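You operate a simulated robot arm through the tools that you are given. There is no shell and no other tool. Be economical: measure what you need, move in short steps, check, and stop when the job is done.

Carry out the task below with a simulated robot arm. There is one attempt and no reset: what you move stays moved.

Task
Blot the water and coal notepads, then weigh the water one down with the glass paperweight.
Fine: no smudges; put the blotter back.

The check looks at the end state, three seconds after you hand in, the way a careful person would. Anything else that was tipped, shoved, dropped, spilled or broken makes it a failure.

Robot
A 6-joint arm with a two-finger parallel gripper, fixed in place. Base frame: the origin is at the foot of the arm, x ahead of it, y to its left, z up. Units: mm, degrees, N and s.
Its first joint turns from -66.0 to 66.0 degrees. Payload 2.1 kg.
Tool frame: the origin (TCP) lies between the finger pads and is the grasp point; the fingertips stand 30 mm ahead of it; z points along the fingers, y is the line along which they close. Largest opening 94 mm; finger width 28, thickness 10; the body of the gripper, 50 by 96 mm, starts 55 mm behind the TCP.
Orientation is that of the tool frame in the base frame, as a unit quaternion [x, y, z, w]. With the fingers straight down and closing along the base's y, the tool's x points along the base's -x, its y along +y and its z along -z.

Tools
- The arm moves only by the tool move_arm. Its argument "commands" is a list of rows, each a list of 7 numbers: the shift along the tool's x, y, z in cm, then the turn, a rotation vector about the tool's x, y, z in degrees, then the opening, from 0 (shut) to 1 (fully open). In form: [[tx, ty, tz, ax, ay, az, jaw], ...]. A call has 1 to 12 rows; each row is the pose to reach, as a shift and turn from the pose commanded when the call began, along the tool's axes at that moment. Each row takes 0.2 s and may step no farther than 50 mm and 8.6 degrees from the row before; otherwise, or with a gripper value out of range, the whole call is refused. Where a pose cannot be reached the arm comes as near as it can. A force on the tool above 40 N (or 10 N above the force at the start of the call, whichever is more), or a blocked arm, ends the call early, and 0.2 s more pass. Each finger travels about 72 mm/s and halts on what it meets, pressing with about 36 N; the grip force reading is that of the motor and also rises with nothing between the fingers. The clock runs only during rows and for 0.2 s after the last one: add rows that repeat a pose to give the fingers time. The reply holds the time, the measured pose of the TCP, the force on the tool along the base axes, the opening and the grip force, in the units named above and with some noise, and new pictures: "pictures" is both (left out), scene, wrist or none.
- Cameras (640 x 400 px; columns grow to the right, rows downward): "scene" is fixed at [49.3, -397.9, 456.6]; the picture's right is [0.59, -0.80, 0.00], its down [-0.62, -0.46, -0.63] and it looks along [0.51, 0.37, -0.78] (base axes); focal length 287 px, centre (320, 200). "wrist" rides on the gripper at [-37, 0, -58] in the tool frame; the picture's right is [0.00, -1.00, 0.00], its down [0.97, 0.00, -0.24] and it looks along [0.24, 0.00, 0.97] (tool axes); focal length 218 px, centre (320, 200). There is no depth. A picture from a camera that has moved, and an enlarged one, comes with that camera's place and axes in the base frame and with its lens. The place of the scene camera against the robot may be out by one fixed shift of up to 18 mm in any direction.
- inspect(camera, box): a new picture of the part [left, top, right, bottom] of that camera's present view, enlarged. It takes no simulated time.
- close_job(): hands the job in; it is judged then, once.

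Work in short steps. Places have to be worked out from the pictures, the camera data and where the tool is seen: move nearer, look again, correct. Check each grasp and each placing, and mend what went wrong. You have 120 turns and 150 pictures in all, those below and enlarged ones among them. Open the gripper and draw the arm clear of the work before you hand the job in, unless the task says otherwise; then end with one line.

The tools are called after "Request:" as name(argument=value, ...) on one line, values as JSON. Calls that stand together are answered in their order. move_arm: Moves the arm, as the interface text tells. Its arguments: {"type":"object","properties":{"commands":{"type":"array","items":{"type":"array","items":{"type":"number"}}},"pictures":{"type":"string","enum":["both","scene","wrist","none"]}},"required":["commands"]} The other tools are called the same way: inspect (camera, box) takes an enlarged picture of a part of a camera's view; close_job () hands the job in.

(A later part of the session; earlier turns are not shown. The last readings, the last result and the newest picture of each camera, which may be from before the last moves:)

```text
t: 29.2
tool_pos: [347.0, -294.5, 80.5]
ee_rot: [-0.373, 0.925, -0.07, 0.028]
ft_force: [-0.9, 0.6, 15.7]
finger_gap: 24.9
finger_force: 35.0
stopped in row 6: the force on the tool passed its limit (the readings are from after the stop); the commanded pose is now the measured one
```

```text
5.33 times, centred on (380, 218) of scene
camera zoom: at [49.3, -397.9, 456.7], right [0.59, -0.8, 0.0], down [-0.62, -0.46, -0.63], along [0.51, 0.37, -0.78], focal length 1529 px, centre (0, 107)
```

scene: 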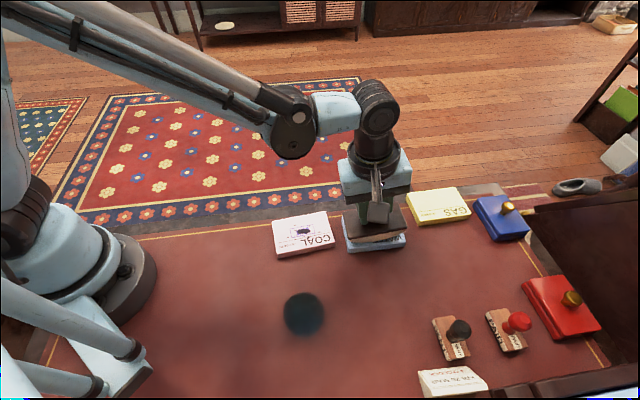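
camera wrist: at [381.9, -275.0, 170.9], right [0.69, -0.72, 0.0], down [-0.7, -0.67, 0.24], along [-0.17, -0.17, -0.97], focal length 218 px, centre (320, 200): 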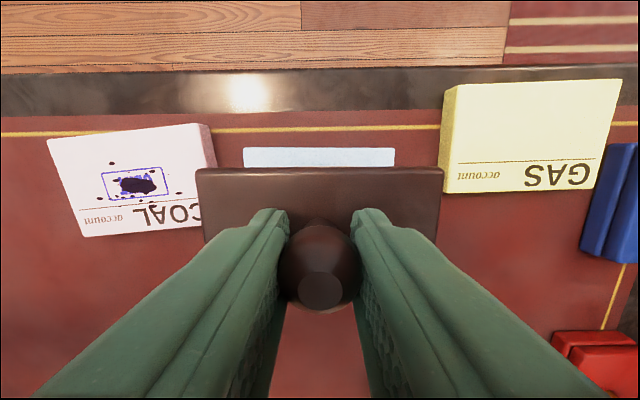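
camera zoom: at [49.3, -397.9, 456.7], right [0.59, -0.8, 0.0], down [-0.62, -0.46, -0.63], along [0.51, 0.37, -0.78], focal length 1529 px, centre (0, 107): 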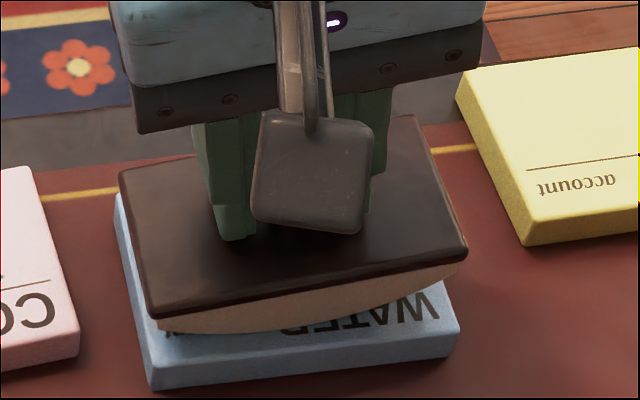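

It stopped at about 8.6° on force. The pressure is 15 N now, and nothing has moved out of line. I ease up 0.2 mm and finish rolling to level.

Request:
move_arm(commands=[[0, -0.005, -0.03, 0, 0, 0, 0], [0, -0.19, 0.005, -1.73, 0, 0, 0], [0, -0.375, 0.035, -3.46, 0, 0, 0], [0, -0.561, 0.065, -5.19, 0, 0, 0], [0, -0.747, 0.095, -6.92, 0, 0, 0], [0, -0.933, 0.125, -8.65, 0, 0, 0]], pictures="none")

Request:
inspect(camera="scene", box=[330, 180, 430, 255])

```text
t: 30.6
tool_pos: [354.8, -300.7, 80.4]
ee_rot: [-0.375, 0.927, 0.001, 0.0]
ft_force: [-0.1, 0.1, -1.7]
finger_gap: 25.2
finger_force: 36.0
```

```text
5.33 times, centred on (380, 218) of scene
camera zoom: at [49.4, -397.9, 456.6], right [0.59, -0.8, 0.0], down [-0.62, -0.46, -0.63], along [0.51, 0.37, -0.78], focal length 1529 px, centre (0, 107)
```

zoom: 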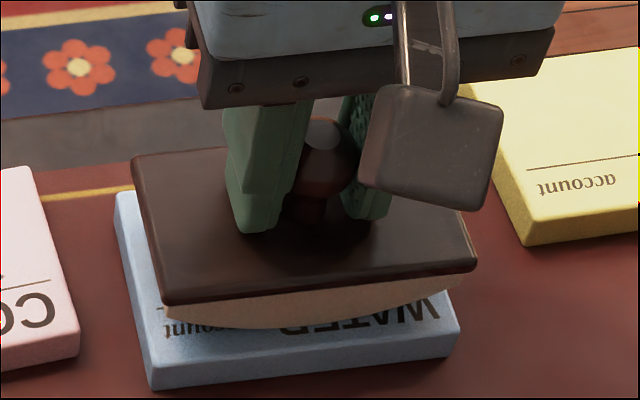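

Back level, just free of the pad. I lower 0.6 mm to press at the middle again.

Request:
move_arm(commands=[[0, 0, 0.03, 0, 0, 0, 0], [0, 0, 0.06, 0, 0, 0, 0]], pictures="none")

```text
t: 31.2
tool_pos: [355.0, -300.3, 80.3]
ee_rot: [-0.375, 0.927, 0.001, 0.0]
ft_force: [-0.7, 0.8, 11.4]
finger_gap: 24.8
finger_force: 36.0
```

11 N. Now I roll the other way to -10°.

Request:
move_arm(commands=[[0, -0.135, -0.005, -1.25, 0, 0, 0], [0, -0.27, -0.01, -2.5, 0, 0, 0], [0, -0.405, -0.015, -3.75, 0, 0, 0], [0, -0.54, -0.02, -5, 0, 0, 0], [0, -0.675, -0.025, -6.25, 0, 0, 0], [0, -0.81, -0.033, -7.5, 0, 0, 0], [0, -0.945, -0.04, -8.75, 0, 0, 0], [0, -1.084, -0.05, -10, 0, 0, 0]], pictures="none")

Request:
inspect(camera="scene", box=[330, 180, 430, 255])

```text
t: 33.0
tool_pos: [361.7, -309.1, 79.5]
ee_rot: [-0.373, 0.923, 0.083, -0.032]
ft_force: [-0.2, 4.7, 24.3]
finger_gap: 25.0
finger_force: 35.8
```

```text
5.33 times, centred on (380, 218) of scene
camera zoom: at [49.3, -397.8, 456.7], right [0.59, -0.8, 0.0], down [-0.62, -0.46, -0.63], along [0.51, 0.37, -0.78], focal length 1529 px, centre (0, 107)
```

zoom: 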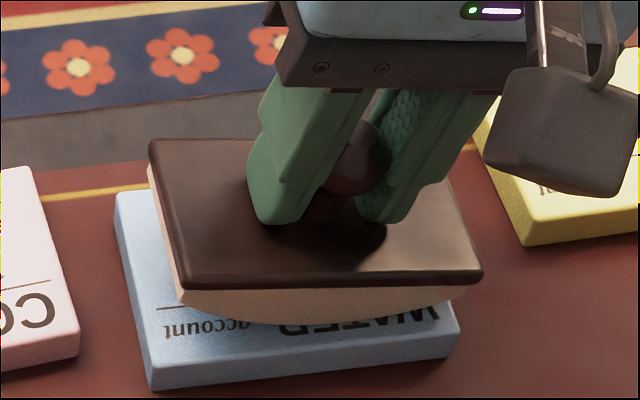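

Fine at 24 N. I roll on to -20°, easing up along the profile.

Request:
move_arm(commands=[[0, -0.133, -0.033, -1.25, 0, 0, 0], [0, -0.266, -0.066, -2.5, 0, 0, 0], [0, -0.4, -0.1, -3.75, 0, 0, 0], [0, -0.532, -0.134, -5, 0, 0, 0], [0, -0.665, -0.17, -6.25, 0, 0, 0], [0, -0.798, -0.21, -7.5, 0, 0, 0], [0, -0.93, -0.25, -8.75, 0, 0, 0], [0, -1.063, -0.289, -10, 0, 0, 0]], pictures="none")

Request:
inspect(camera="scene", box=[330, 180, 450, 270])

```text
t: 34.8
tool_pos: [369.4, -316.5, 81.2]
ee_rot: [-0.369, 0.913, 0.161, -0.065]
ft_force: [-1.5, 1.0, 18.9]
finger_gap: 24.9
finger_force: 36.1
```

```text
4.44 times, centred on (390, 225) of scene
camera zoom: at [49.3, -397.9, 456.7], right [0.59, -0.8, 0.0], down [-0.62, -0.46, -0.63], along [0.51, 0.37, -0.78], focal length 1274 px, centre (9, 89)
```

zoom: 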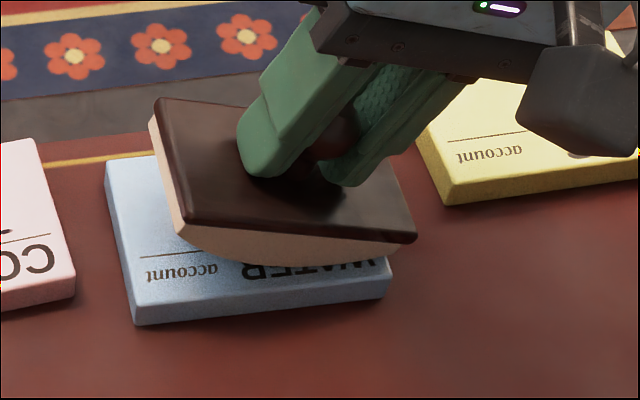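

Good at -20°, 19 N. I roll a little further to -22.5°, then lift straight up off the paper without sliding.

Request:
move_arm(commands=[[0, -0.123, -0.063, -1.25, 0, 0, 0], [0, -0.247, -0.127, -2.5, 0, 0, 0], [0, -0.213, -0.221, -2.5, 0, 0, 0], [0, -0.145, -0.409, -2.5, 0, 0, 0], [0, -0.042, -0.691, -2.5, 0, 0, 0], [0, 0.095, -1.067, -2.5, 0, 0, 0], [0, 0.232, -1.443, -2.5, 0, 0, 0], [0, 0.369, -1.819, -2.5, 0, 0, 0], [0, 0.506, -2.195, -2.5, 0, 0, 0], [0, 0.574, -2.383, -2.5, 0, 0, 0]])

Request:
inspect(camera="scene", box=[330, 170, 450, 260])

```text
t: 37.0
tool_pos: [371.1, -319.5, 105.1]
ee_rot: [-0.367, 0.909, 0.182, -0.073]
ft_force: [-0.3, -0.1, -3.0]
finger_gap: 25.1
finger_force: 36.2
camera wrist: at [414.3, -309.8, 158.9], right [0.64, -0.66, -0.38], down [-0.63, -0.74, 0.22], along [-0.43, 0.1, -0.9], focal length 218 px, centre (320, 200)
```

scene: 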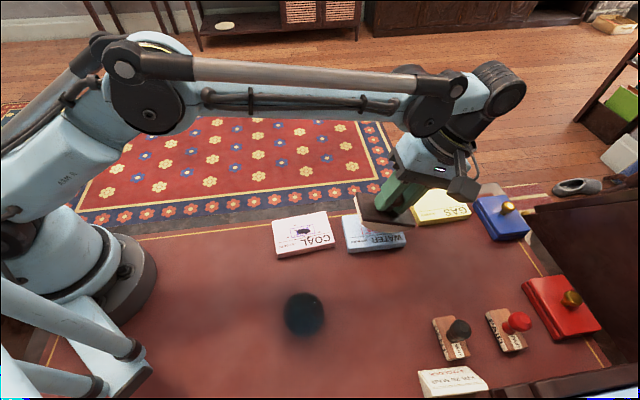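
wrist: 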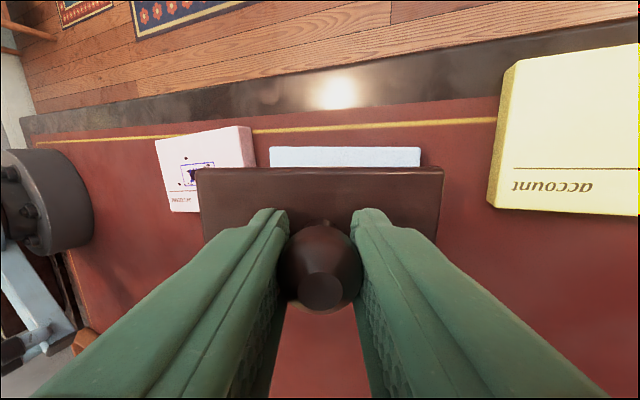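

```text
4.44 times, centred on (390, 215) of scene
camera zoom: at [49.4, -397.9, 456.6], right [0.59, -0.8, 0.0], down [-0.62, -0.46, -0.63], along [0.51, 0.37, -0.78], focal length 1274 px, centre (9, 133)
```

zoom: 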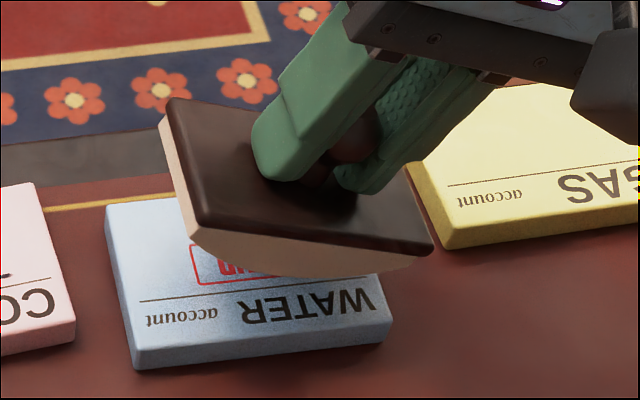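

The ink on WATER appears absorbed where it can be seen. I level the tool in the air and back off 5 cm to view the whole pad.

Request:
move_arm(commands=[[0.2, 0.06, -0.14, 2, 0, 0, 0], [0.6, 0.15, -0.37, 4, 0, 0, 0], [1.1, 0.27, -0.65, 6, 0, 0, 0], [1.7, 0.38, -0.92, 8, 0, 0, 0], [2.3, 0.42, -1.02, 10, 0, 0, 0], [2.9, 0.42, -1.02, 12, 0, 0, 0], [3.5, 0.42, -1.02, 14, 0, 0, 0], [4.0, 0.42, -1.02, 16, 0, 0, 0], [4.4, 0.42, -1.02, 18, 0, 0, 0], [4.7, 0.42, -1.02, 20, 0, 0, 0], [4.9, 0.42, -1.02, 22, 0, 0, 0], [5, 0.42, -1.02, 22.5, 0, 0, 0]])

Request:
inspect(camera="wrist", box=[0, 0, 480, 300])

Request:
inspect(camera="scene", box=[260, 190, 420, 290])

```text
t: 39.6
tool_pos: [335.1, -353.2, 114.9]
ee_rot: [-0.375, 0.927, -0.001, 0.0]
ft_force: [-1.0, 0.1, -2.0]
finger_gap: 25.0
finger_force: 35.6
camera wrist: at [361.5, -328.6, 173.9], right [0.7, -0.72, 0.0], down [-0.7, -0.67, 0.24], along [-0.17, -0.17, -0.97], focal length 218 px, centre (320, 200)
```

scene: 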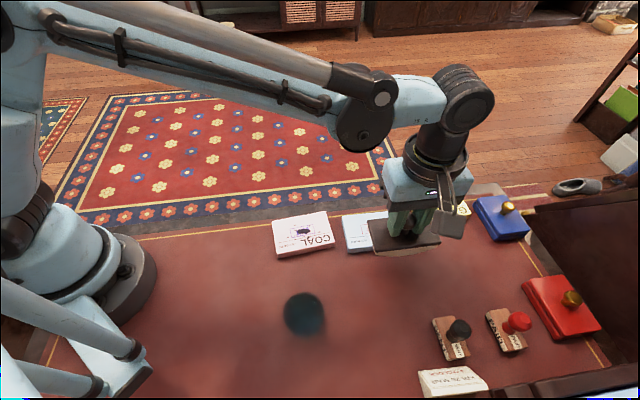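
wrist: 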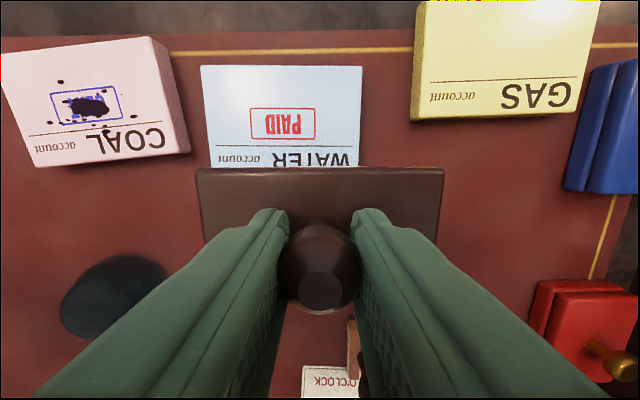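

```text
1.33 times, centred on (240, 150) of wrist
camera zoom: at [361.5, -328.6, 173.9], right [0.7, -0.72, 0.0], down [-0.7, -0.67, 0.24], along [-0.17, -0.17, -0.97], focal length 291 px, centre (427, 267)
```

zoom: 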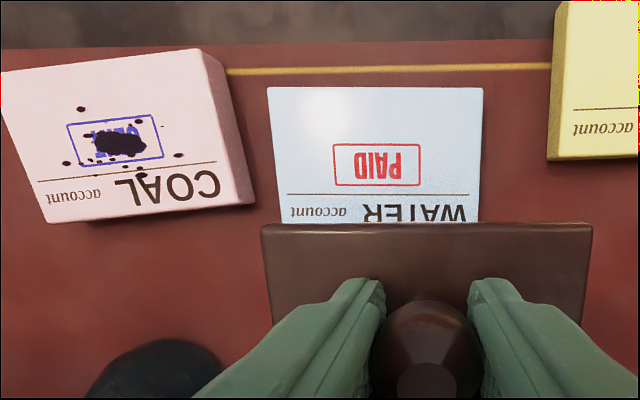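

```text
4.00 times, centred on (340, 240) of scene
camera zoom: at [49.4, -397.9, 456.6], right [0.59, -0.8, 0.0], down [-0.62, -0.46, -0.63], along [0.51, 0.37, -0.78], focal length 1147 px, centre (240, 40)
```

zoom: 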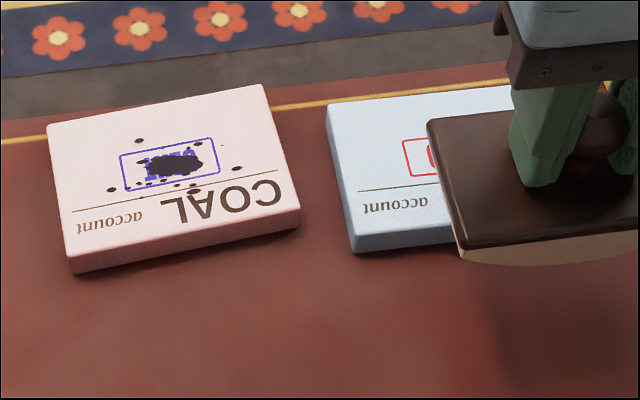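

WATER is clean and shows only its printed PAID. Now for COAL, whose ink is about 155 mm toward tool +y, on a pad turned about 7° further. I carry the blotter across in two gentle stages.

Request:
move_arm(commands=[[0, 0.2, 0, 0, 0, 0, 0], [0, 0.6, 0, 0, 0, -0.3, 0], [0, 1.2, 0, 0, 0, -0.6, 0], [-0.1, 2.0, 0, 0, 0, -0.9, 0], [-0.2, 2.9, 0, 0, 0, -1.2, 0], [-0.3, 3.8, 0, 0, 0, -1.5, 0], [-0.4, 4.7, 0, 0, 0, -1.9, 0], [-0.5, 5.6, 0, 0, 0, -2.3, 0], [-0.6, 6.4, 0, 0, 0, -2.7, 0], [-0.7, 7.0, 0, 0, 0, -3.1, 0], [-0.7, 7.4, 0, 0, 0, -3.4, 0], [-0.7, 7.6, 0, 0, 0, -3.5, 0]], pictures="none")

Request:
move_arm(commands=[[0, 0.2, 0, 0, 0, 0, 0], [0, 0.6, 0, 0, 0, -0.3, 0], [0, 1.2, 0, 0, 0, -0.6, 0], [-0.1, 2.0, 0, 0, 0, -0.9, 0], [-0.2, 2.9, 0, 0, 0, -1.2, 0], [-0.3, 3.8, 0, 0, 0, -1.5, 0], [-0.4, 4.7, 0, 0, 0, -1.9, 0], [-0.5, 5.6, 0, 0, 0, -2.3, 0], [-0.6, 6.4, 0, 0, 0, -2.7, 0], [-0.7, 7.0, 0, 0, 0, -3.1, 0], [-0.7, 7.4, 0, 0, 0, -3.4, 0], [-0.7, 7.6, 0, 0, 0, -3.5, 0]])

Request:
inspect(camera="wrist", box=[160, 0, 480, 200])

```text
t: 42.2
tool_pos: [286.9, -293.0, 116.5]
ee_rot: [-0.403, 0.915, 0.0, -0.001]
ft_force: [-0.3, 0.2, -2.7]
finger_gap: 25.1
finger_force: 36.1
```

```text
t: 44.8
tool_pos: [235.9, -237.0, 115.7]
ee_rot: [-0.431, 0.902, 0.001, 0.0]
ft_force: [0.3, 0.1, -3.2]
finger_gap: 25.1
finger_force: 36.0
camera wrist: at [259.9, -209.2, 175.0], right [0.78, -0.63, 0.0], down [-0.61, -0.76, 0.24], along [-0.15, -0.19, -0.97], focal length 218 px, centre (320, 200)
```

scene: 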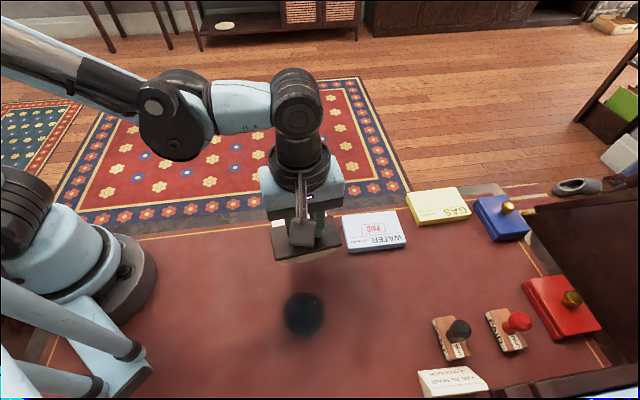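
wrist: 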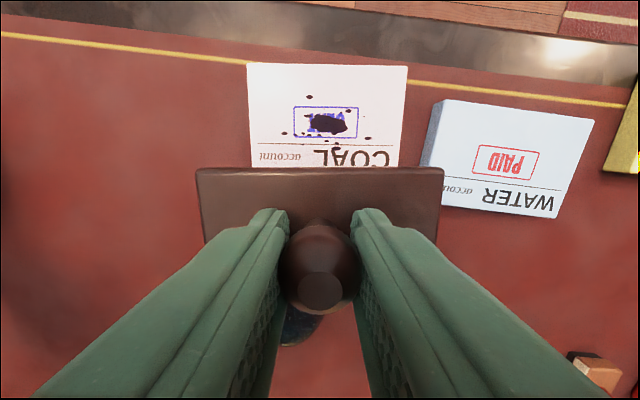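

```text
2.00 times, centred on (320, 100) of wrist
camera zoom: at [259.9, -209.2, 175.0], right [0.78, -0.63, 0.0], down [-0.61, -0.76, 0.24], along [-0.15, -0.19, -0.97], focal length 436 px, centre (320, 400)
```

zoom: 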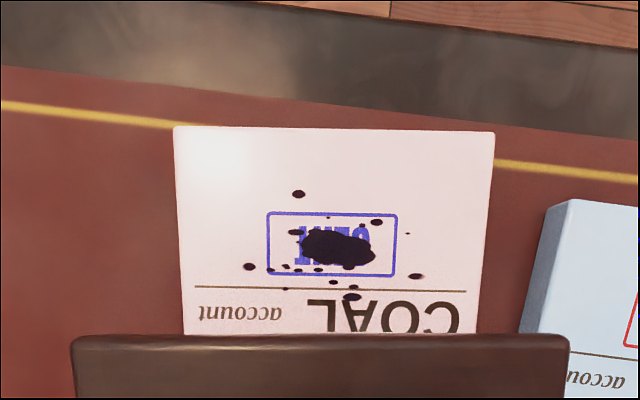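

COAL is squarely in line, with its ink centre 52 mm toward tool -x and 4.5 mm toward -y. I move over it.

Request:
move_arm(commands=[[-0.2, 0, 0, 0, 0, 0.1, 0], [-0.6, -0.05, 0, 0, 0, 0.2, 0], [-1.1, -0.1, 0, 0, 0, 0.3, 0], [-1.7, -0.15, 0, 0, 0, 0.4, 0], [-2.4, -0.2, 0, 0, 0, 0.5, 0], [-3.1, -0.25, 0, 0, 0, 0.6, 0], [-3.8, -0.3, 0, 0, 0, 0.7, 0], [-4.4, -0.36, 0, 0, 0, 0.8, 0], [-4.9, -0.42, 0, 0, 0, 0.8, 0], [-5.15, -0.45, 0, 0, 0, 0.8, 0], [-5.22, -0.45, 0, 0, 0, 0.8, 0]], pictures="none")

Request:
move_arm(commands=[[0, 0, 0.15, 0, 0, 0, 0], [0, 0, 0.5, 0, 0, 0, 0], [0, 0, 0.9, 0, 0, 0, 0], [0, 0, 1.3, 0, 0, 0, 0], [0, 0, 1.7, 0, 0, 0, 0], [0, 0, 2.1, 0, 0, 0, 0], [0, 0, 2.5, 0, 0, 0, 0], [0, 0, 2.8, 0, 0, 0, 0], [0, 0, 3.0, 0, 0, 0, 0]], pictures="scene")

Request:
inspect(camera="scene", box=[250, 180, 370, 270])

```text
t: 47.2
tool_pos: [271.7, -198.5, 116.5]
ee_rot: [-0.424, 0.906, 0.001, 0.0]
ft_force: [1.0, 0.3, -2.8]
finger_gap: 25.1
finger_force: 35.8
```

```text
t: 49.2
tool_pos: [273.6, -199.0, 85.8]
ee_rot: [-0.424, 0.906, 0.001, -0.001]
ft_force: [0.5, -0.6, -2.1]
finger_gap: 25.0
finger_force: 36.2
```

scene: 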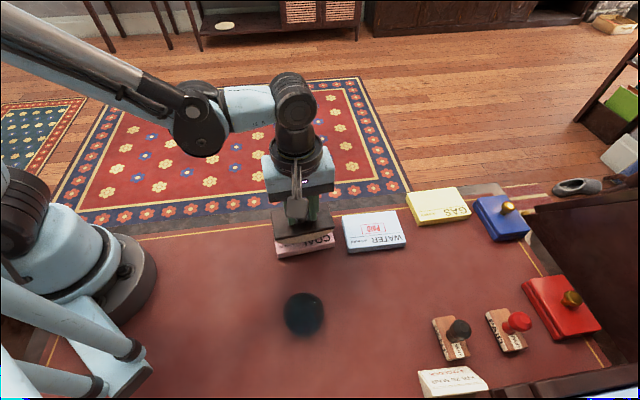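

```text
4.44 times, centred on (310, 225) of scene
camera zoom: at [49.4, -397.9, 456.6], right [0.59, -0.8, 0.0], down [-0.62, -0.46, -0.63], along [0.51, 0.37, -0.78], focal length 1274 px, centre (364, 89)
```

zoom: 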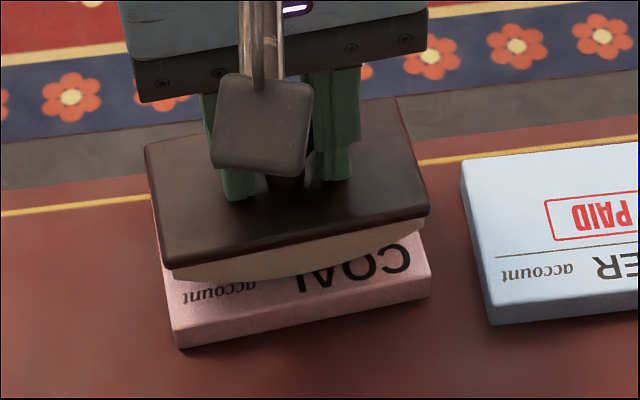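

Well placed over COAL. I lower to contact, in finer steps at the end.

Request:
move_arm(commands=[[0, 0, 0.15, 0, 0, 0, 0], [0, 0, 0.3, 0, 0, 0, 0], [0, 0, 0.4, 0, 0, 0, 0], [0, 0, 0.46, 0, 0, 0, 0]], pictures="none")

```text
t: 50.2
tool_pos: [272.9, -199.9, 82.9]
ee_rot: [-0.424, 0.906, 0.001, 0.0]
ft_force: [-0.3, -0.1, -1.5]
finger_gap: 25.1
finger_force: 35.7
```

Request:
move_arm(commands=[[0, 0, 0.06, 0, 0, 0, 0], [0, 0, 0.12, 0, 0, 0, 0], [0, 0, 0.18, 0, 0, 0, 0]], pictures="none")

```text
t: 51.0
tool_pos: [273.5, -199.8, 80.6]
ee_rot: [-0.424, 0.906, 0.0, -0.001]
ft_force: [-0.9, 1.0, 22.8]
finger_gap: 24.8
finger_force: 36.1
```

Contact at 23 N. I roll to +10°, easing up about 0.7 mm along the way.

Request:
move_arm(commands=[[0, 0.135, -0.03, 1.25, 0, 0, 0], [0, 0.27, -0.04, 2.5, 0, 0, 0], [0, 0.405, -0.05, 3.75, 0, 0, 0], [0, 0.54, -0.055, 5, 0, 0, 0], [0, 0.675, -0.06, 6.25, 0, 0, 0], [0, 0.81, -0.063, 7.5, 0, 0, 0], [0, 0.945, -0.067, 8.75, 0, 0, 0], [0, 1.084, -0.07, 10, 0, 0, 0]], pictures="none")

```text
t: 52.8
tool_pos: [264.1, -191.8, 81.2]
ee_rot: [-0.423, 0.902, -0.078, 0.037]
ft_force: [1.6, -0.5, -2.2]
finger_gap: 24.8
finger_force: 36.0
```

Contact was just lost at 10°. I lower 0.6 mm straight down.

Request:
move_arm(commands=[[0, 0.005, 0.03, 0, 0, 0, 0], [0, 0.01, 0.059, 0, 0, 0, 0]], pictures="none")

```text
t: 53.4
tool_pos: [263.7, -192.9, 81.1]
ee_rot: [-0.422, 0.902, -0.077, 0.037]
ft_force: [-1.9, 2.2, 19.7]
finger_gap: 24.8
finger_force: 35.5
```

Pressed again at 20 N. I roll on to +20° along the profile.

Request:
move_arm(commands=[[0, 0.134, -0.03, 1.25, 0, 0, 0], [0, 0.267, -0.06, 2.5, 0, 0, 0], [0, 0.4, -0.09, 3.75, 0, 0, 0], [0, 0.534, -0.12, 5, 0, 0, 0]], pictures="none")

```text
t: 54.4
tool_pos: [261.3, -188.9, 81.5]
ee_rot: [-0.421, 0.898, -0.118, 0.056]
ft_force: [-1.5, -1.0, 20.7]
finger_gap: 25.0
finger_force: 36.3
```

Steady at 21 N, 15°. I continue to 22°.

Request:
move_arm(commands=[[0, 0.147, -0.048, 1.4, 0, 0, 0], [0, 0.294, -0.097, 2.8, 0, 0, 0], [0, 0.44, -0.147, 4.2, 0, 0, 0], [0, 0.587, -0.197, 5.6, 0, 0, 0], [0, 0.734, -0.248, 7, 0, 0, 0]], pictures="none")

Request:
inspect(camera="scene", box=[250, 180, 370, 270])

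```text
t: 55.6
tool_pos: [254.8, -184.0, 81.8]
ee_rot: [-0.417, 0.889, -0.172, 0.081]
ft_force: [-1.9, 5.4, 23.9]
finger_gap: 24.8
finger_force: 35.8
```

```text
4.44 times, centred on (310, 225) of scene
camera zoom: at [49.3, -397.9, 456.7], right [0.59, -0.8, 0.0], down [-0.62, -0.46, -0.63], along [0.51, 0.37, -0.78], focal length 1274 px, centre (364, 89)
```

zoom: 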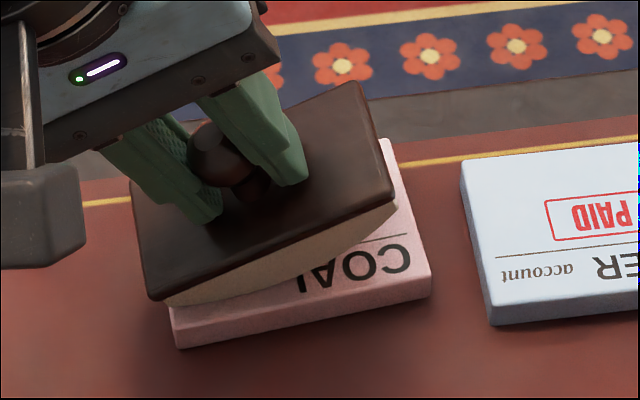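

COAL's far side is pressed. I lift straight off 8 mm, then level the blotter in the air over the centre.

Request:
move_arm(commands=[[0, -0.05, -0.12, 0, 0, 0, 0], [0, -0.15, -0.37, 0, 0, 0, 0], [0, -0.3, -0.74, 0, 0, 0, 0], [0, -0.45, -0.67, -2, 0, 0, 0], [0, -0.75, -0.5, -5, 0, 0, 0], [0, -1.1, -0.32, -8, 0, 0, 0], [0, -1.45, -0.14, -12, 0, 0, 0], [0, -1.8, 0.02, -15, 0, 0, 0], [0, -2.15, 0.2, -18.5, 0, 0, 0], [0, -2.35, 0.3, -21, 0, 0, 0], [0, -2.45, 0.345, -22, 0, 0, 0]], pictures="none")

Request:
inspect(camera="scene", box=[250, 180, 370, 270])

```text
t: 58.0
tool_pos: [272.6, -198.9, 87.9]
ee_rot: [-0.425, 0.905, 0.001, 0.0]
ft_force: [-0.6, -0.2, -2.4]
finger_gap: 25.1
finger_force: 36.3
```

```text
4.44 times, centred on (310, 225) of scene
camera zoom: at [49.4, -397.9, 456.6], right [0.59, -0.8, 0.0], down [-0.62, -0.46, -0.63], along [0.51, 0.37, -0.78], focal length 1274 px, centre (364, 89)
```

zoom: 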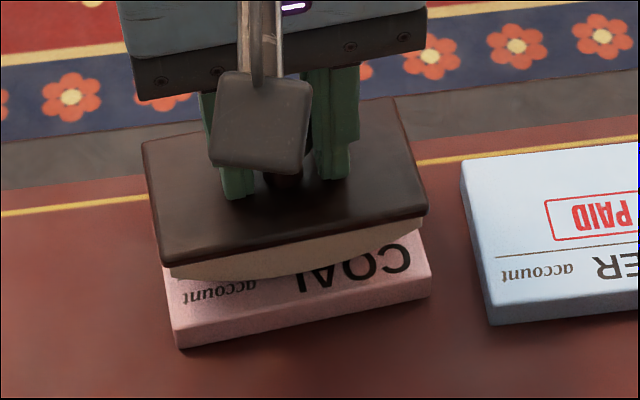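

Level over the centre at z≈87. I lower slowly to contact again.

Request:
move_arm(commands=[[0, 0, 0.2, 0, 0, 0, 0], [0, 0, 0.4, 0, 0, 0, 0], [0, 0, 0.5, 0, 0, 0, 0], [0, 0, 0.55, 0, 0, 0, 0]], pictures="none")

```text
t: 59.0
tool_pos: [272.8, -199.3, 81.6]
ee_rot: [-0.424, 0.906, 0.001, 0.0]
ft_force: [-0.1, -0.4, -2.4]
finger_gap: 25.2
finger_force: 35.4
```

No contact yet, so I go on 0.4 mm per row.

Request:
move_arm(commands=[[0, 0, 0.04, 0, 0, 0, 0], [0, 0, 0.08, 0, 0, 0, 0], [0, 0, 0.12, 0, 0, 0, 0]], pictures="none")

```text
t: 59.8
tool_pos: [273.3, -199.4, 80.8]
ee_rot: [-0.424, 0.906, 0.001, 0.0]
ft_force: [-0.2, 0.1, 1.2]
finger_gap: 24.8
finger_force: 36.0
```

Light contact at 4 N. I press 0.4 mm further and roll to -10°.

Request:
move_arm(commands=[[0, 0, 0.04, 0, 0, 0, 0], [0, -0.135, 0.037, -1.25, 0, 0, 0], [0, -0.27, 0.03, -2.5, 0, 0, 0], [0, -0.405, 0.02, -3.75, 0, 0, 0], [0, -0.54, 0.01, -5, 0, 0, 0], [0, -0.675, 0.0, -6.25, 0, 0, 0], [0, -0.81, -0.01, -7.5, 0, 0, 0], [0, -0.945, -0.02, -8.75, 0, 0, 0], [0, -1.084, -0.03, -10, 0, 0, 0]], pictures="none")

```text
t: 61.8
tool_pos: [280.2, -206.3, 80.3]
ee_rot: [-0.424, 0.901, 0.08, -0.037]
ft_force: [0.7, 1.2, 8.0]
finger_gap: 25.0
finger_force: 36.1
```

10 N of contact. I roll on to -22°, easing along the profile.

Request:
move_arm(commands=[[0, -0.134, -0.029, -1.25, 0, 0, 0], [0, -0.268, -0.058, -2.5, 0, 0, 0], [0, -0.401, -0.087, -3.75, 0, 0, 0], [0, -0.535, -0.117, -5, 0, 0, 0], [0, -0.669, -0.15, -6.25, 0, 0, 0], [0, -0.803, -0.183, -7.5, 0, 0, 0], [0, -0.937, -0.216, -8.75, 0, 0, 0], [0, -1.07, -0.25, -10, 0, 0, 0], [0, -1.178, -0.279, -11, 0, 0, 0], [0, -1.285, -0.308, -12, 0, 0, 0]], pictures="none")

Request:
inspect(camera="scene", box=[250, 180, 370, 270])

```text
t: 64.0
tool_pos: [291.3, -214.6, 80.3]
ee_rot: [-0.416, 0.889, 0.174, -0.081]
ft_force: [-3.9, 3.9, 22.0]
finger_gap: 25.2
finger_force: 36.3
```

```text
4.44 times, centred on (310, 225) of scene
camera zoom: at [49.3, -397.9, 456.7], right [0.59, -0.8, 0.0], down [-0.62, -0.46, -0.63], along [0.51, 0.37, -0.78], focal length 1274 px, centre (364, 89)
```

zoom: 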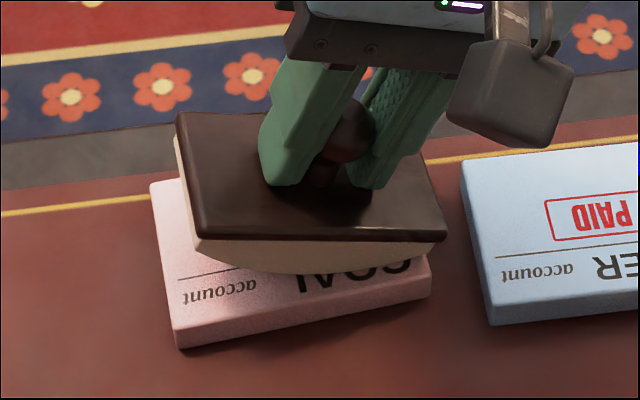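

Pressed at 22 N. I lift straight up 28 mm, then level out and back away to view COAL.

Request:
move_arm(commands=[[0, 0.04, -0.1, 0, 0, 0, 0], [0, 0.11, -0.28, 0, 0, 0, 0], [0, 0.22, -0.56, 0, 0, 0, 0], [0, 0.37, -0.93, 0, 0, 0, 0], [0, 0.52, -1.3, 0, 0, 0, 0], [0, 0.67, -1.67, 0, 0, 0, 0], [0, 0.82, -2.04, 0, 0, 0, 0], [0, 0.95, -2.35, 0, 0, 0, 0], [0, 1.03, -2.55, 0, 0, 0, 0], [0, 1.05, -2.6, 0, 0, 0, 0]], pictures="none")

Request:
move_arm(commands=[[0.2, 0.04, -0.1, 2, 0, 0, 0], [0.6, 0.1, -0.24, 4, 0, 0, 0], [1.1, 0.17, -0.4, 6, 0, 0, 0], [1.7, 0.22, -0.5, 8, 0, 0, 0], [2.3, 0.22, -0.55, 10, 0, 0, 0], [2.9, 0.22, -0.55, 12, 0, 0, 0], [3.5, 0.22, -0.55, 14, 0, 0, 0], [4.0, 0.22, -0.55, 16, 0, 0, 0], [4.4, 0.22, -0.55, 18, 0, 0, 0], [4.7, 0.22, -0.55, 20, 0, 0, 0], [4.9, 0.22, -0.55, 21.5, 0, 0, 0], [5, 0.22, -0.55, 22, 0, 0, 0]])

Request:
inspect(camera="wrist", box=[160, 0, 480, 200])

```text
t: 66.2
tool_pos: [290.6, -215.8, 110.8]
ee_rot: [-0.416, 0.889, 0.174, -0.082]
ft_force: [-0.9, -0.3, -2.4]
finger_gap: 24.8
finger_force: 36.2
```

```text
t: 68.8
tool_pos: [259.3, -253.1, 115.2]
ee_rot: [-0.425, 0.905, 0.0, 0.0]
ft_force: [0.7, -0.1, -2.8]
finger_gap: 24.9
finger_force: 35.8
camera wrist: at [283.8, -225.2, 173.6], right [0.77, -0.64, 0.0], down [-0.62, -0.75, 0.24], along [-0.15, -0.18, -0.97], focal length 218 px, centre (320, 200)
```

scene: 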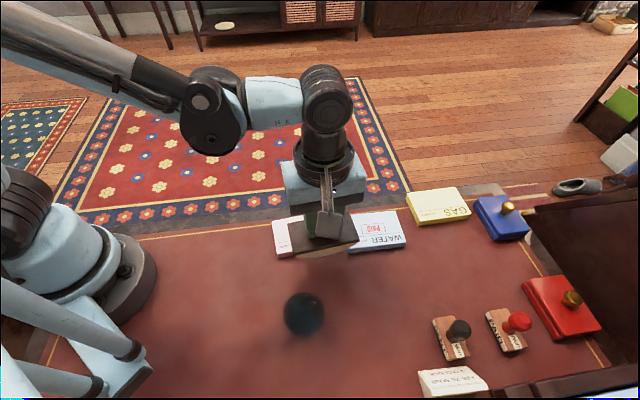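
wrist: 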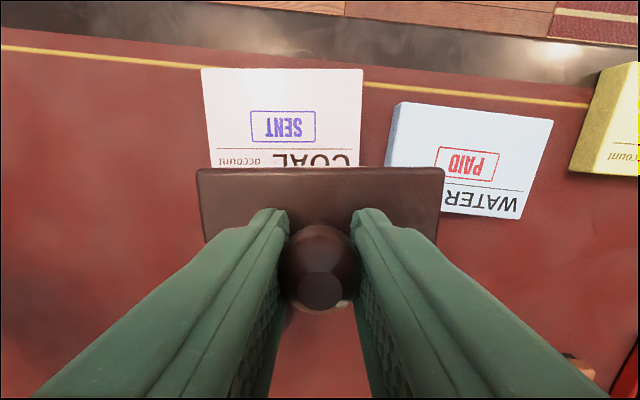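

```text
2.00 times, centred on (320, 100) of wrist
camera zoom: at [283.8, -225.2, 173.6], right [0.77, -0.64, 0.0], down [-0.62, -0.75, 0.24], along [-0.15, -0.18, -0.97], focal length 436 px, centre (320, 400)
```

zoom: 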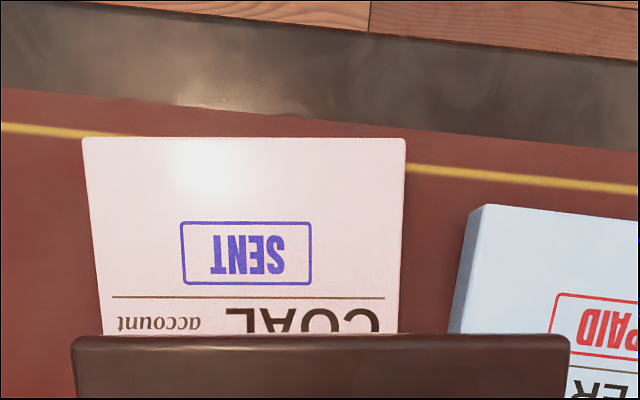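

Both pads are clean, with only the SENT and PAID prints left. Now I carry the blotter back to its home (264.8,-382.5, yaw 39°).

Request:
move_arm(commands=[[0.1, -0.09, 0, 0, 0, 0.2, 0], [0.35, -0.32, 0, 0, 0, 0.5, 0], [0.75, -0.68, 0, 0, 0, 1, 0], [1.25, -1.13, 0, 0, 0, 1.5, 0], [1.8, -1.63, 0, 0, 0, 2.1, 0], [2.4, -2.17, 0, 0, 0, 2.8, 0], [3.0, -2.72, 0, 0, 0, 3.5, 0], [3.55, -3.22, 0, 0, 0, 4.1, 0], [4.05, -3.67, 0, 0, 0, 4.7, 0], [4.45, -4.03, 0, 0, 0, 5.2, 0], [4.7, -4.26, 0, 0, 0, 5.5, 0], [4.8, -4.35, 0, 0, 0, 5.65, 0]], pictures="none")

Request:
move_arm(commands=[[0.09, -0.1, 0, 0, 0, 0.2, 0], [0.32, -0.35, 0, 0, 0, 0.5, 0], [0.68, -0.75, 0, 0, 0, 1, 0], [1.13, -1.25, 0, 0, 0, 1.5, 0], [1.63, -1.8, 0, 0, 0, 2.1, 0], [2.17, -2.4, 0, 0, 0, 2.8, 0], [2.72, -3.0, 0, 0, 0, 3.5, 0], [3.22, -3.55, 0, 0, 0, 4.1, 0], [3.67, -4.05, 0, 0, 0, 4.7, 0], [4.03, -4.45, 0, 0, 0, 5.2, 0], [4.26, -4.7, 0, 0, 0, 5.5, 0], [4.35, -4.79, 0, 0, 0, 5.65, 0]])

```text
t: 71.4
tool_pos: [261.0, -319.3, 115.7]
ee_rot: [-0.38, 0.925, 0.001, 0.0]
ft_force: [-0.6, -0.2, -2.4]
finger_gap: 25.0
finger_force: 35.7
```

```text
t: 74.0
tool_pos: [265.3, -383.4, 115.7]
ee_rot: [-0.333, 0.943, 0.001, 0.0]
ft_force: [-0.1, -0.1, -2.0]
finger_gap: 24.8
finger_force: 35.9
camera wrist: at [294.1, -360.0, 173.5], right [0.63, -0.78, 0.0], down [-0.76, -0.61, 0.24], along [-0.19, -0.15, -0.97], focal length 218 px, centre (320, 200)
```

scene: 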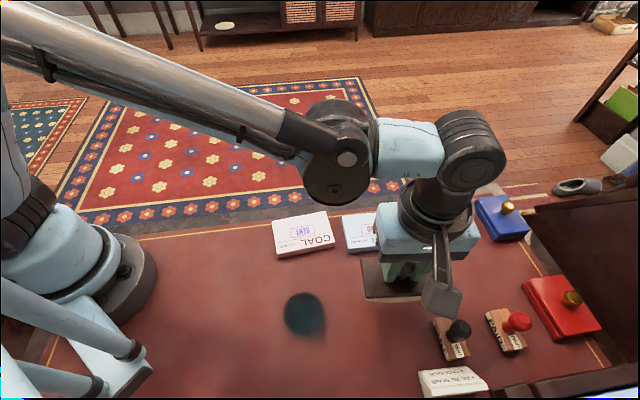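
wrist: 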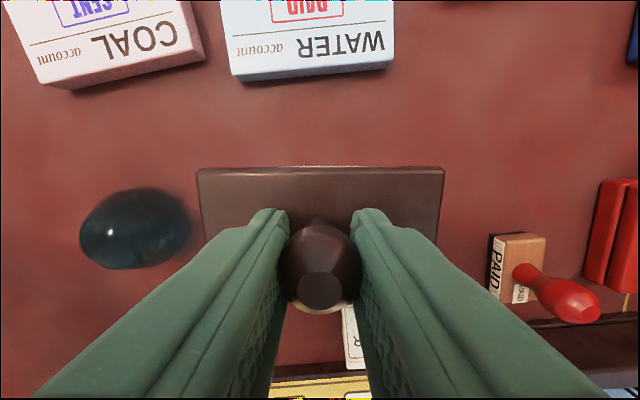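

The view matches the one from when I lifted it. I lower 48 mm gently to just above the desk.

Request:
move_arm(commands=[[0, 0, 0.15, 0, 0, 0, 0], [0, 0, 0.5, 0, 0, 0, 0], [0, 0, 1, 0, 0, 0, 0], [0, 0, 1.5, 0, 0, 0, 0], [0, 0, 2, 0, 0, 0, 0], [0, 0, 2.5, 0, 0, 0, 0], [0, 0, 3, 0, 0, 0, 0], [0, 0, 3.5, 0, 0, 0, 0], [0, 0, 4, 0, 0, 0, 0], [0, 0, 4.4, 0, 0, 0, 0], [0, 0, 4.7, 0, 0, 0, 0], [0, 0, 4.85, 0, 0, 0, 0]], pictures="none")

Request:
move_arm(commands=[[0, 0, 0.06, 0, 0, 0, 0], [0, 0, 0.12, 0, 0, 0, 0], [0, 0, 0.18, 0, 0, 0, 0], [0, 0, 0.24, 0, 0, 0, 0]], pictures="none")

```text
t: 76.6
tool_pos: [264.4, -381.7, 65.8]
ee_rot: [-0.333, 0.943, 0.0, 0.0]
ft_force: [-0.3, 0.3, -3.1]
finger_gap: 24.9
finger_force: 36.1
```

```text
t: 77.6
tool_pos: [264.0, -381.5, 63.1]
ee_rot: [-0.333, 0.943, 0.001, 0.0]
ft_force: [-0.4, 0.1, -2.0]
finger_gap: 25.2
finger_force: 35.9
```

No contact yet at z≈63.5, so I go on down in 0.5 mm steps.

Request:
move_arm(commands=[[0, 0, 0.05, 0, 0, 0, 0], [0, 0, 0.1, 0, 0, 0, 0], [0, 0, 0.15, 0, 0, 0, 0]], pictures="none")

```text
t: 78.4
tool_pos: [265.7, -382.9, 62.3]
ee_rot: [-0.333, 0.943, 0.001, -0.001]
ft_force: [0.5, 2.2, 7.8]
finger_gap: 24.9
finger_force: 36.0
```

It rests on the desk (8 N). I open the fingers, rise clear, and look.

Request:
move_arm(commands=[[0, 0, -0.03, 0, 0, 0, 0.3], [0, 0, -0.05, 0, 0, 0, 0.45], [0, 0, -0.05, 0, 0, 0, 0.55], [0, 0, -0.2, 0, 0, 0, 0.6], [0, 0, -1.5, 0, 0, 0, 0.6], [0, 0, -3.5, 0, 0, 0, 0.6], [0, 0, -6, 0, 0, 0, 0.6], [0, 0, -9, 0, 0, 0, 0.7], [0, 0, -12, 0, 0, 0, 0.8], [0, 0, -14, 0, 0, 0, 0.9]])

Request:
inspect(camera="wrist", box=[60, 80, 420, 305])

Request:
inspect(camera="scene", box=[260, 190, 460, 340])

```text
t: 80.6
tool_pos: [263.7, -381.8, 202.6]
ee_rot: [-0.333, 0.943, 0.0, 0.0]
ft_force: [-0.3, 0.1, 0.3]
finger_gap: 84.7
finger_force: 0.1
camera wrist: at [294.0, -359.2, 262.0], right [0.63, -0.78, 0.0], down [-0.75, -0.61, 0.24], along [-0.19, -0.15, -0.97], focal length 218 px, centre (320, 200)
```

scene: 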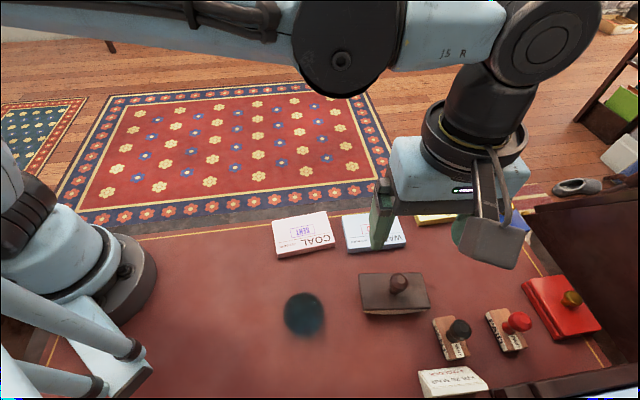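
wrist: 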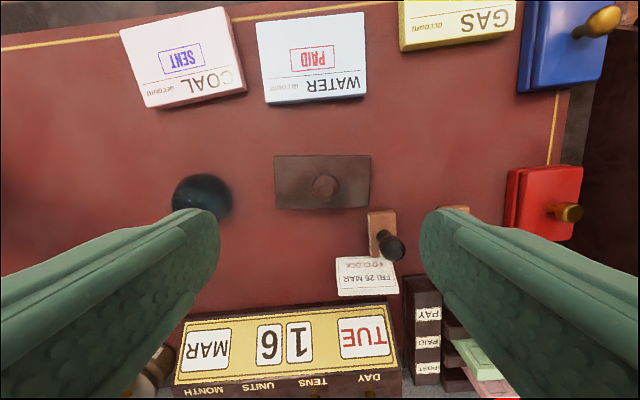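

```text
1.78 times, centred on (240, 192) of wrist
camera zoom: at [294.0, -359.2, 262.0], right [0.63, -0.78, 0.0], down [-0.75, -0.61, 0.24], along [-0.19, -0.15, -0.97], focal length 388 px, centre (462, 213)
```

zoom: 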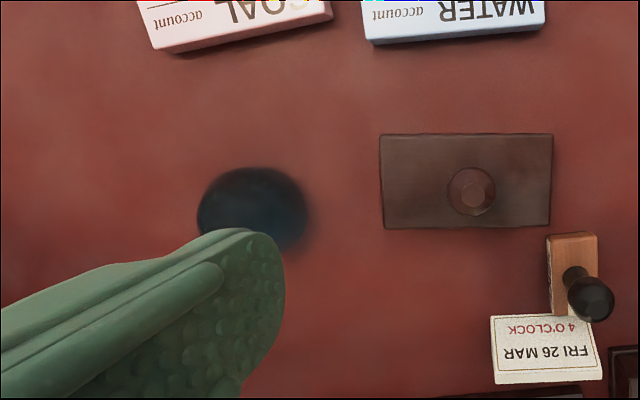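

```text
2.67 times, centred on (360, 265) of scene
camera zoom: at [49.3, -397.9, 456.6], right [0.59, -0.8, 0.0], down [-0.62, -0.46, -0.63], along [0.51, 0.37, -0.78], focal length 765 px, centre (213, 27)
```

zoom: 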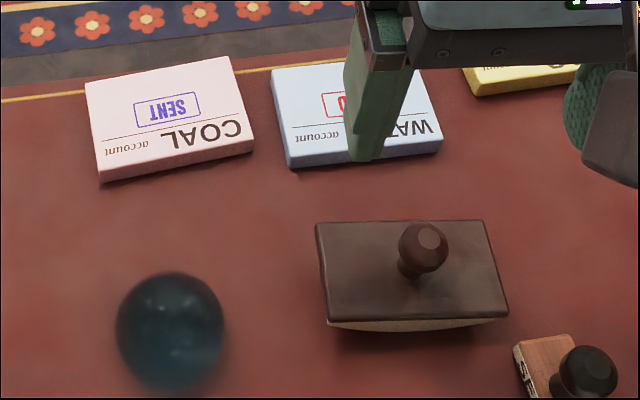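

The blotter is back in place. Now I move above the glass paperweight, near (164,-292), with the jaws open.

Request:
move_arm(commands=[[0.5, 3.3, 0, 0, 0, 0, 1], [1.0, 6.6, 0, 0, 0, 0, 1], [1.5, 10, 0, 0, 0, 0, 1], [2.1, 13.3, 0, 0, 0, 0, 1], [2.1, 13.3, 3, 0, 0, 0, 1], [2.1, 13.3, 3, 0, 0, 0, 1]])

Request:
inspect(camera="wrist", box=[200, 100, 440, 250])

Request:
inspect(camera="scene", box=[265, 275, 345, 345])

```text
t: 82.0
tool_pos: [165.6, -292.1, 170.9]
ee_rot: [-0.333, 0.943, 0.0, 0.001]
ft_force: [-0.9, -0.7, -0.1]
finger_gap: 93.9
finger_force: 0.0
camera wrist: at [195.0, -270.7, 230.0], right [0.63, -0.78, 0.0], down [-0.75, -0.61, 0.24], along [-0.19, -0.15, -0.97], focal length 218 px, centre (320, 200)
```

scene: 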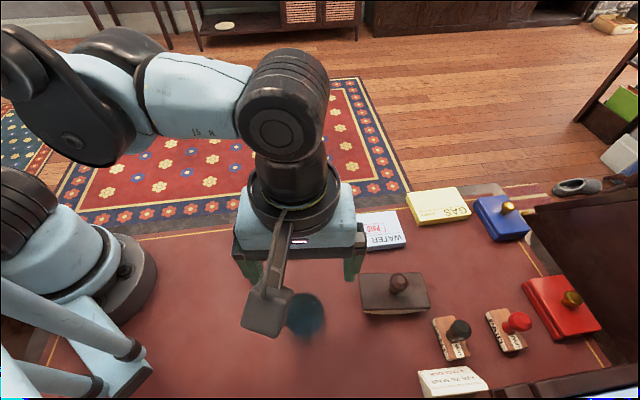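
wrist: 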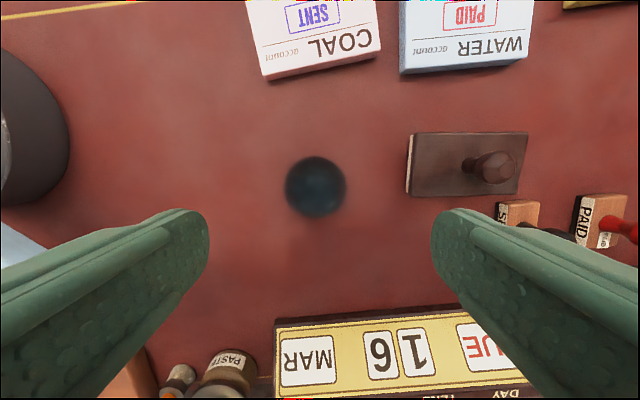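

```text
2.67 times, centred on (320, 175) of wrist
camera zoom: at [195.0, -270.7, 230.0], right [0.63, -0.78, 0.0], down [-0.75, -0.61, 0.24], along [-0.19, -0.15, -0.97], focal length 582 px, centre (320, 267)
```

zoom: 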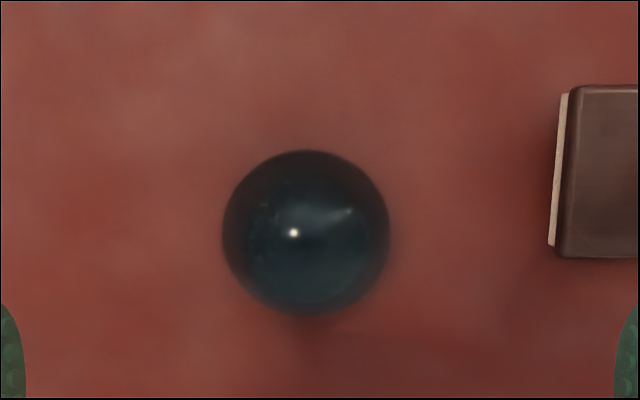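

```text
5.71 times, centred on (305, 310) of scene
camera zoom: at [49.3, -397.9, 456.6], right [0.59, -0.8, 0.0], down [-0.62, -0.46, -0.63], along [0.51, 0.37, -0.78], focal length 1639 px, centre (406, -429)
```

zoom: 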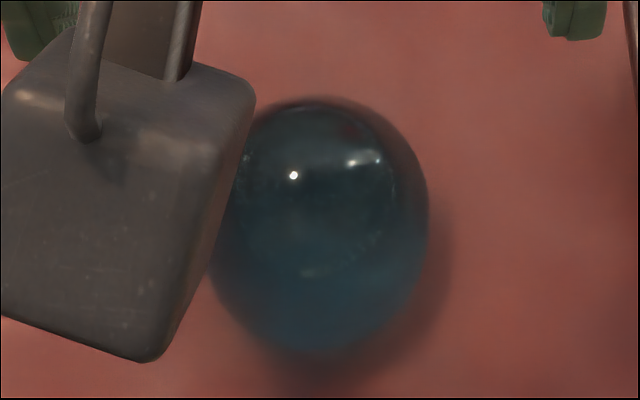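

The paperweight is a glass dome about 60 mm across, roughly 5 mm toward tool +y and 2 mm toward +x. I correct that and lower to z≈80, then look again.

Request:
move_arm(commands=[[0.17, 0.5, 2, 0, 0, 0, 1], [0.17, 0.5, 5, 0, 0, 0, 1], [0.17, 0.5, 8, 0, 0, 0, 1], [0.17, 0.5, 9.1, 0, 0, 0, 1], [0.17, 0.5, 9.1, 0, 0, 0, 1]])

Request:
inspect(camera="wrist", box=[160, 140, 480, 340])

```text
t: 83.2
tool_pos: [161.7, -289.5, 80.2]
ee_rot: [-0.333, 0.943, 0.0, 0.0]
ft_force: [0.8, 0.2, 0.3]
finger_gap: 93.9
finger_force: 0.2
camera wrist: at [190.5, -267.1, 139.6], right [0.63, -0.78, 0.0], down [-0.75, -0.61, 0.24], along [-0.19, -0.15, -0.97], focal length 218 px, centre (320, 200)
```

scene: 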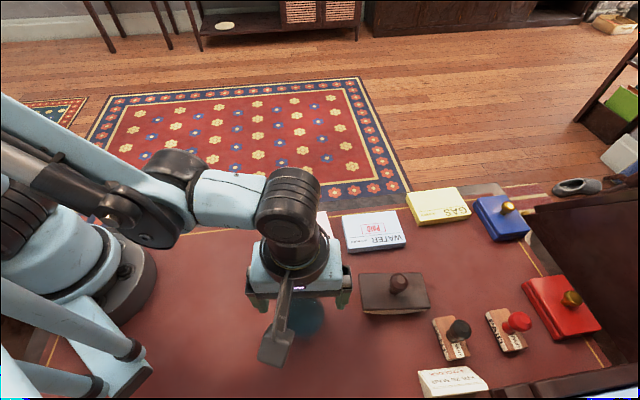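
wrist: 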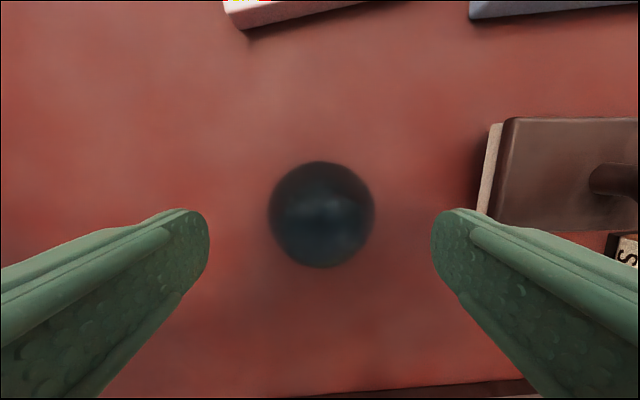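

```text
2.00 times, centred on (320, 240) of wrist
camera zoom: at [190.5, -267.1, 139.6], right [0.63, -0.78, 0.0], down [-0.75, -0.61, 0.24], along [-0.19, -0.15, -0.97], focal length 436 px, centre (320, 120)
```

zoom: 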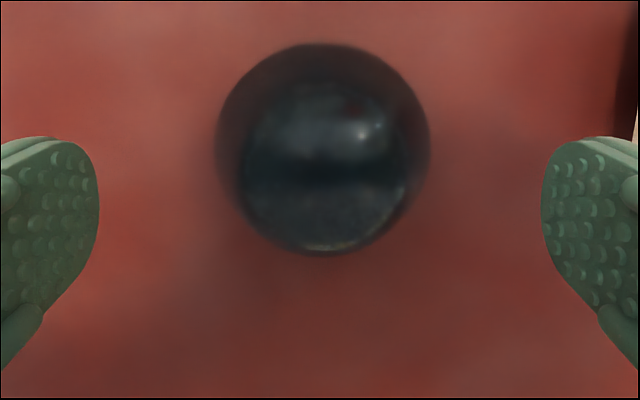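

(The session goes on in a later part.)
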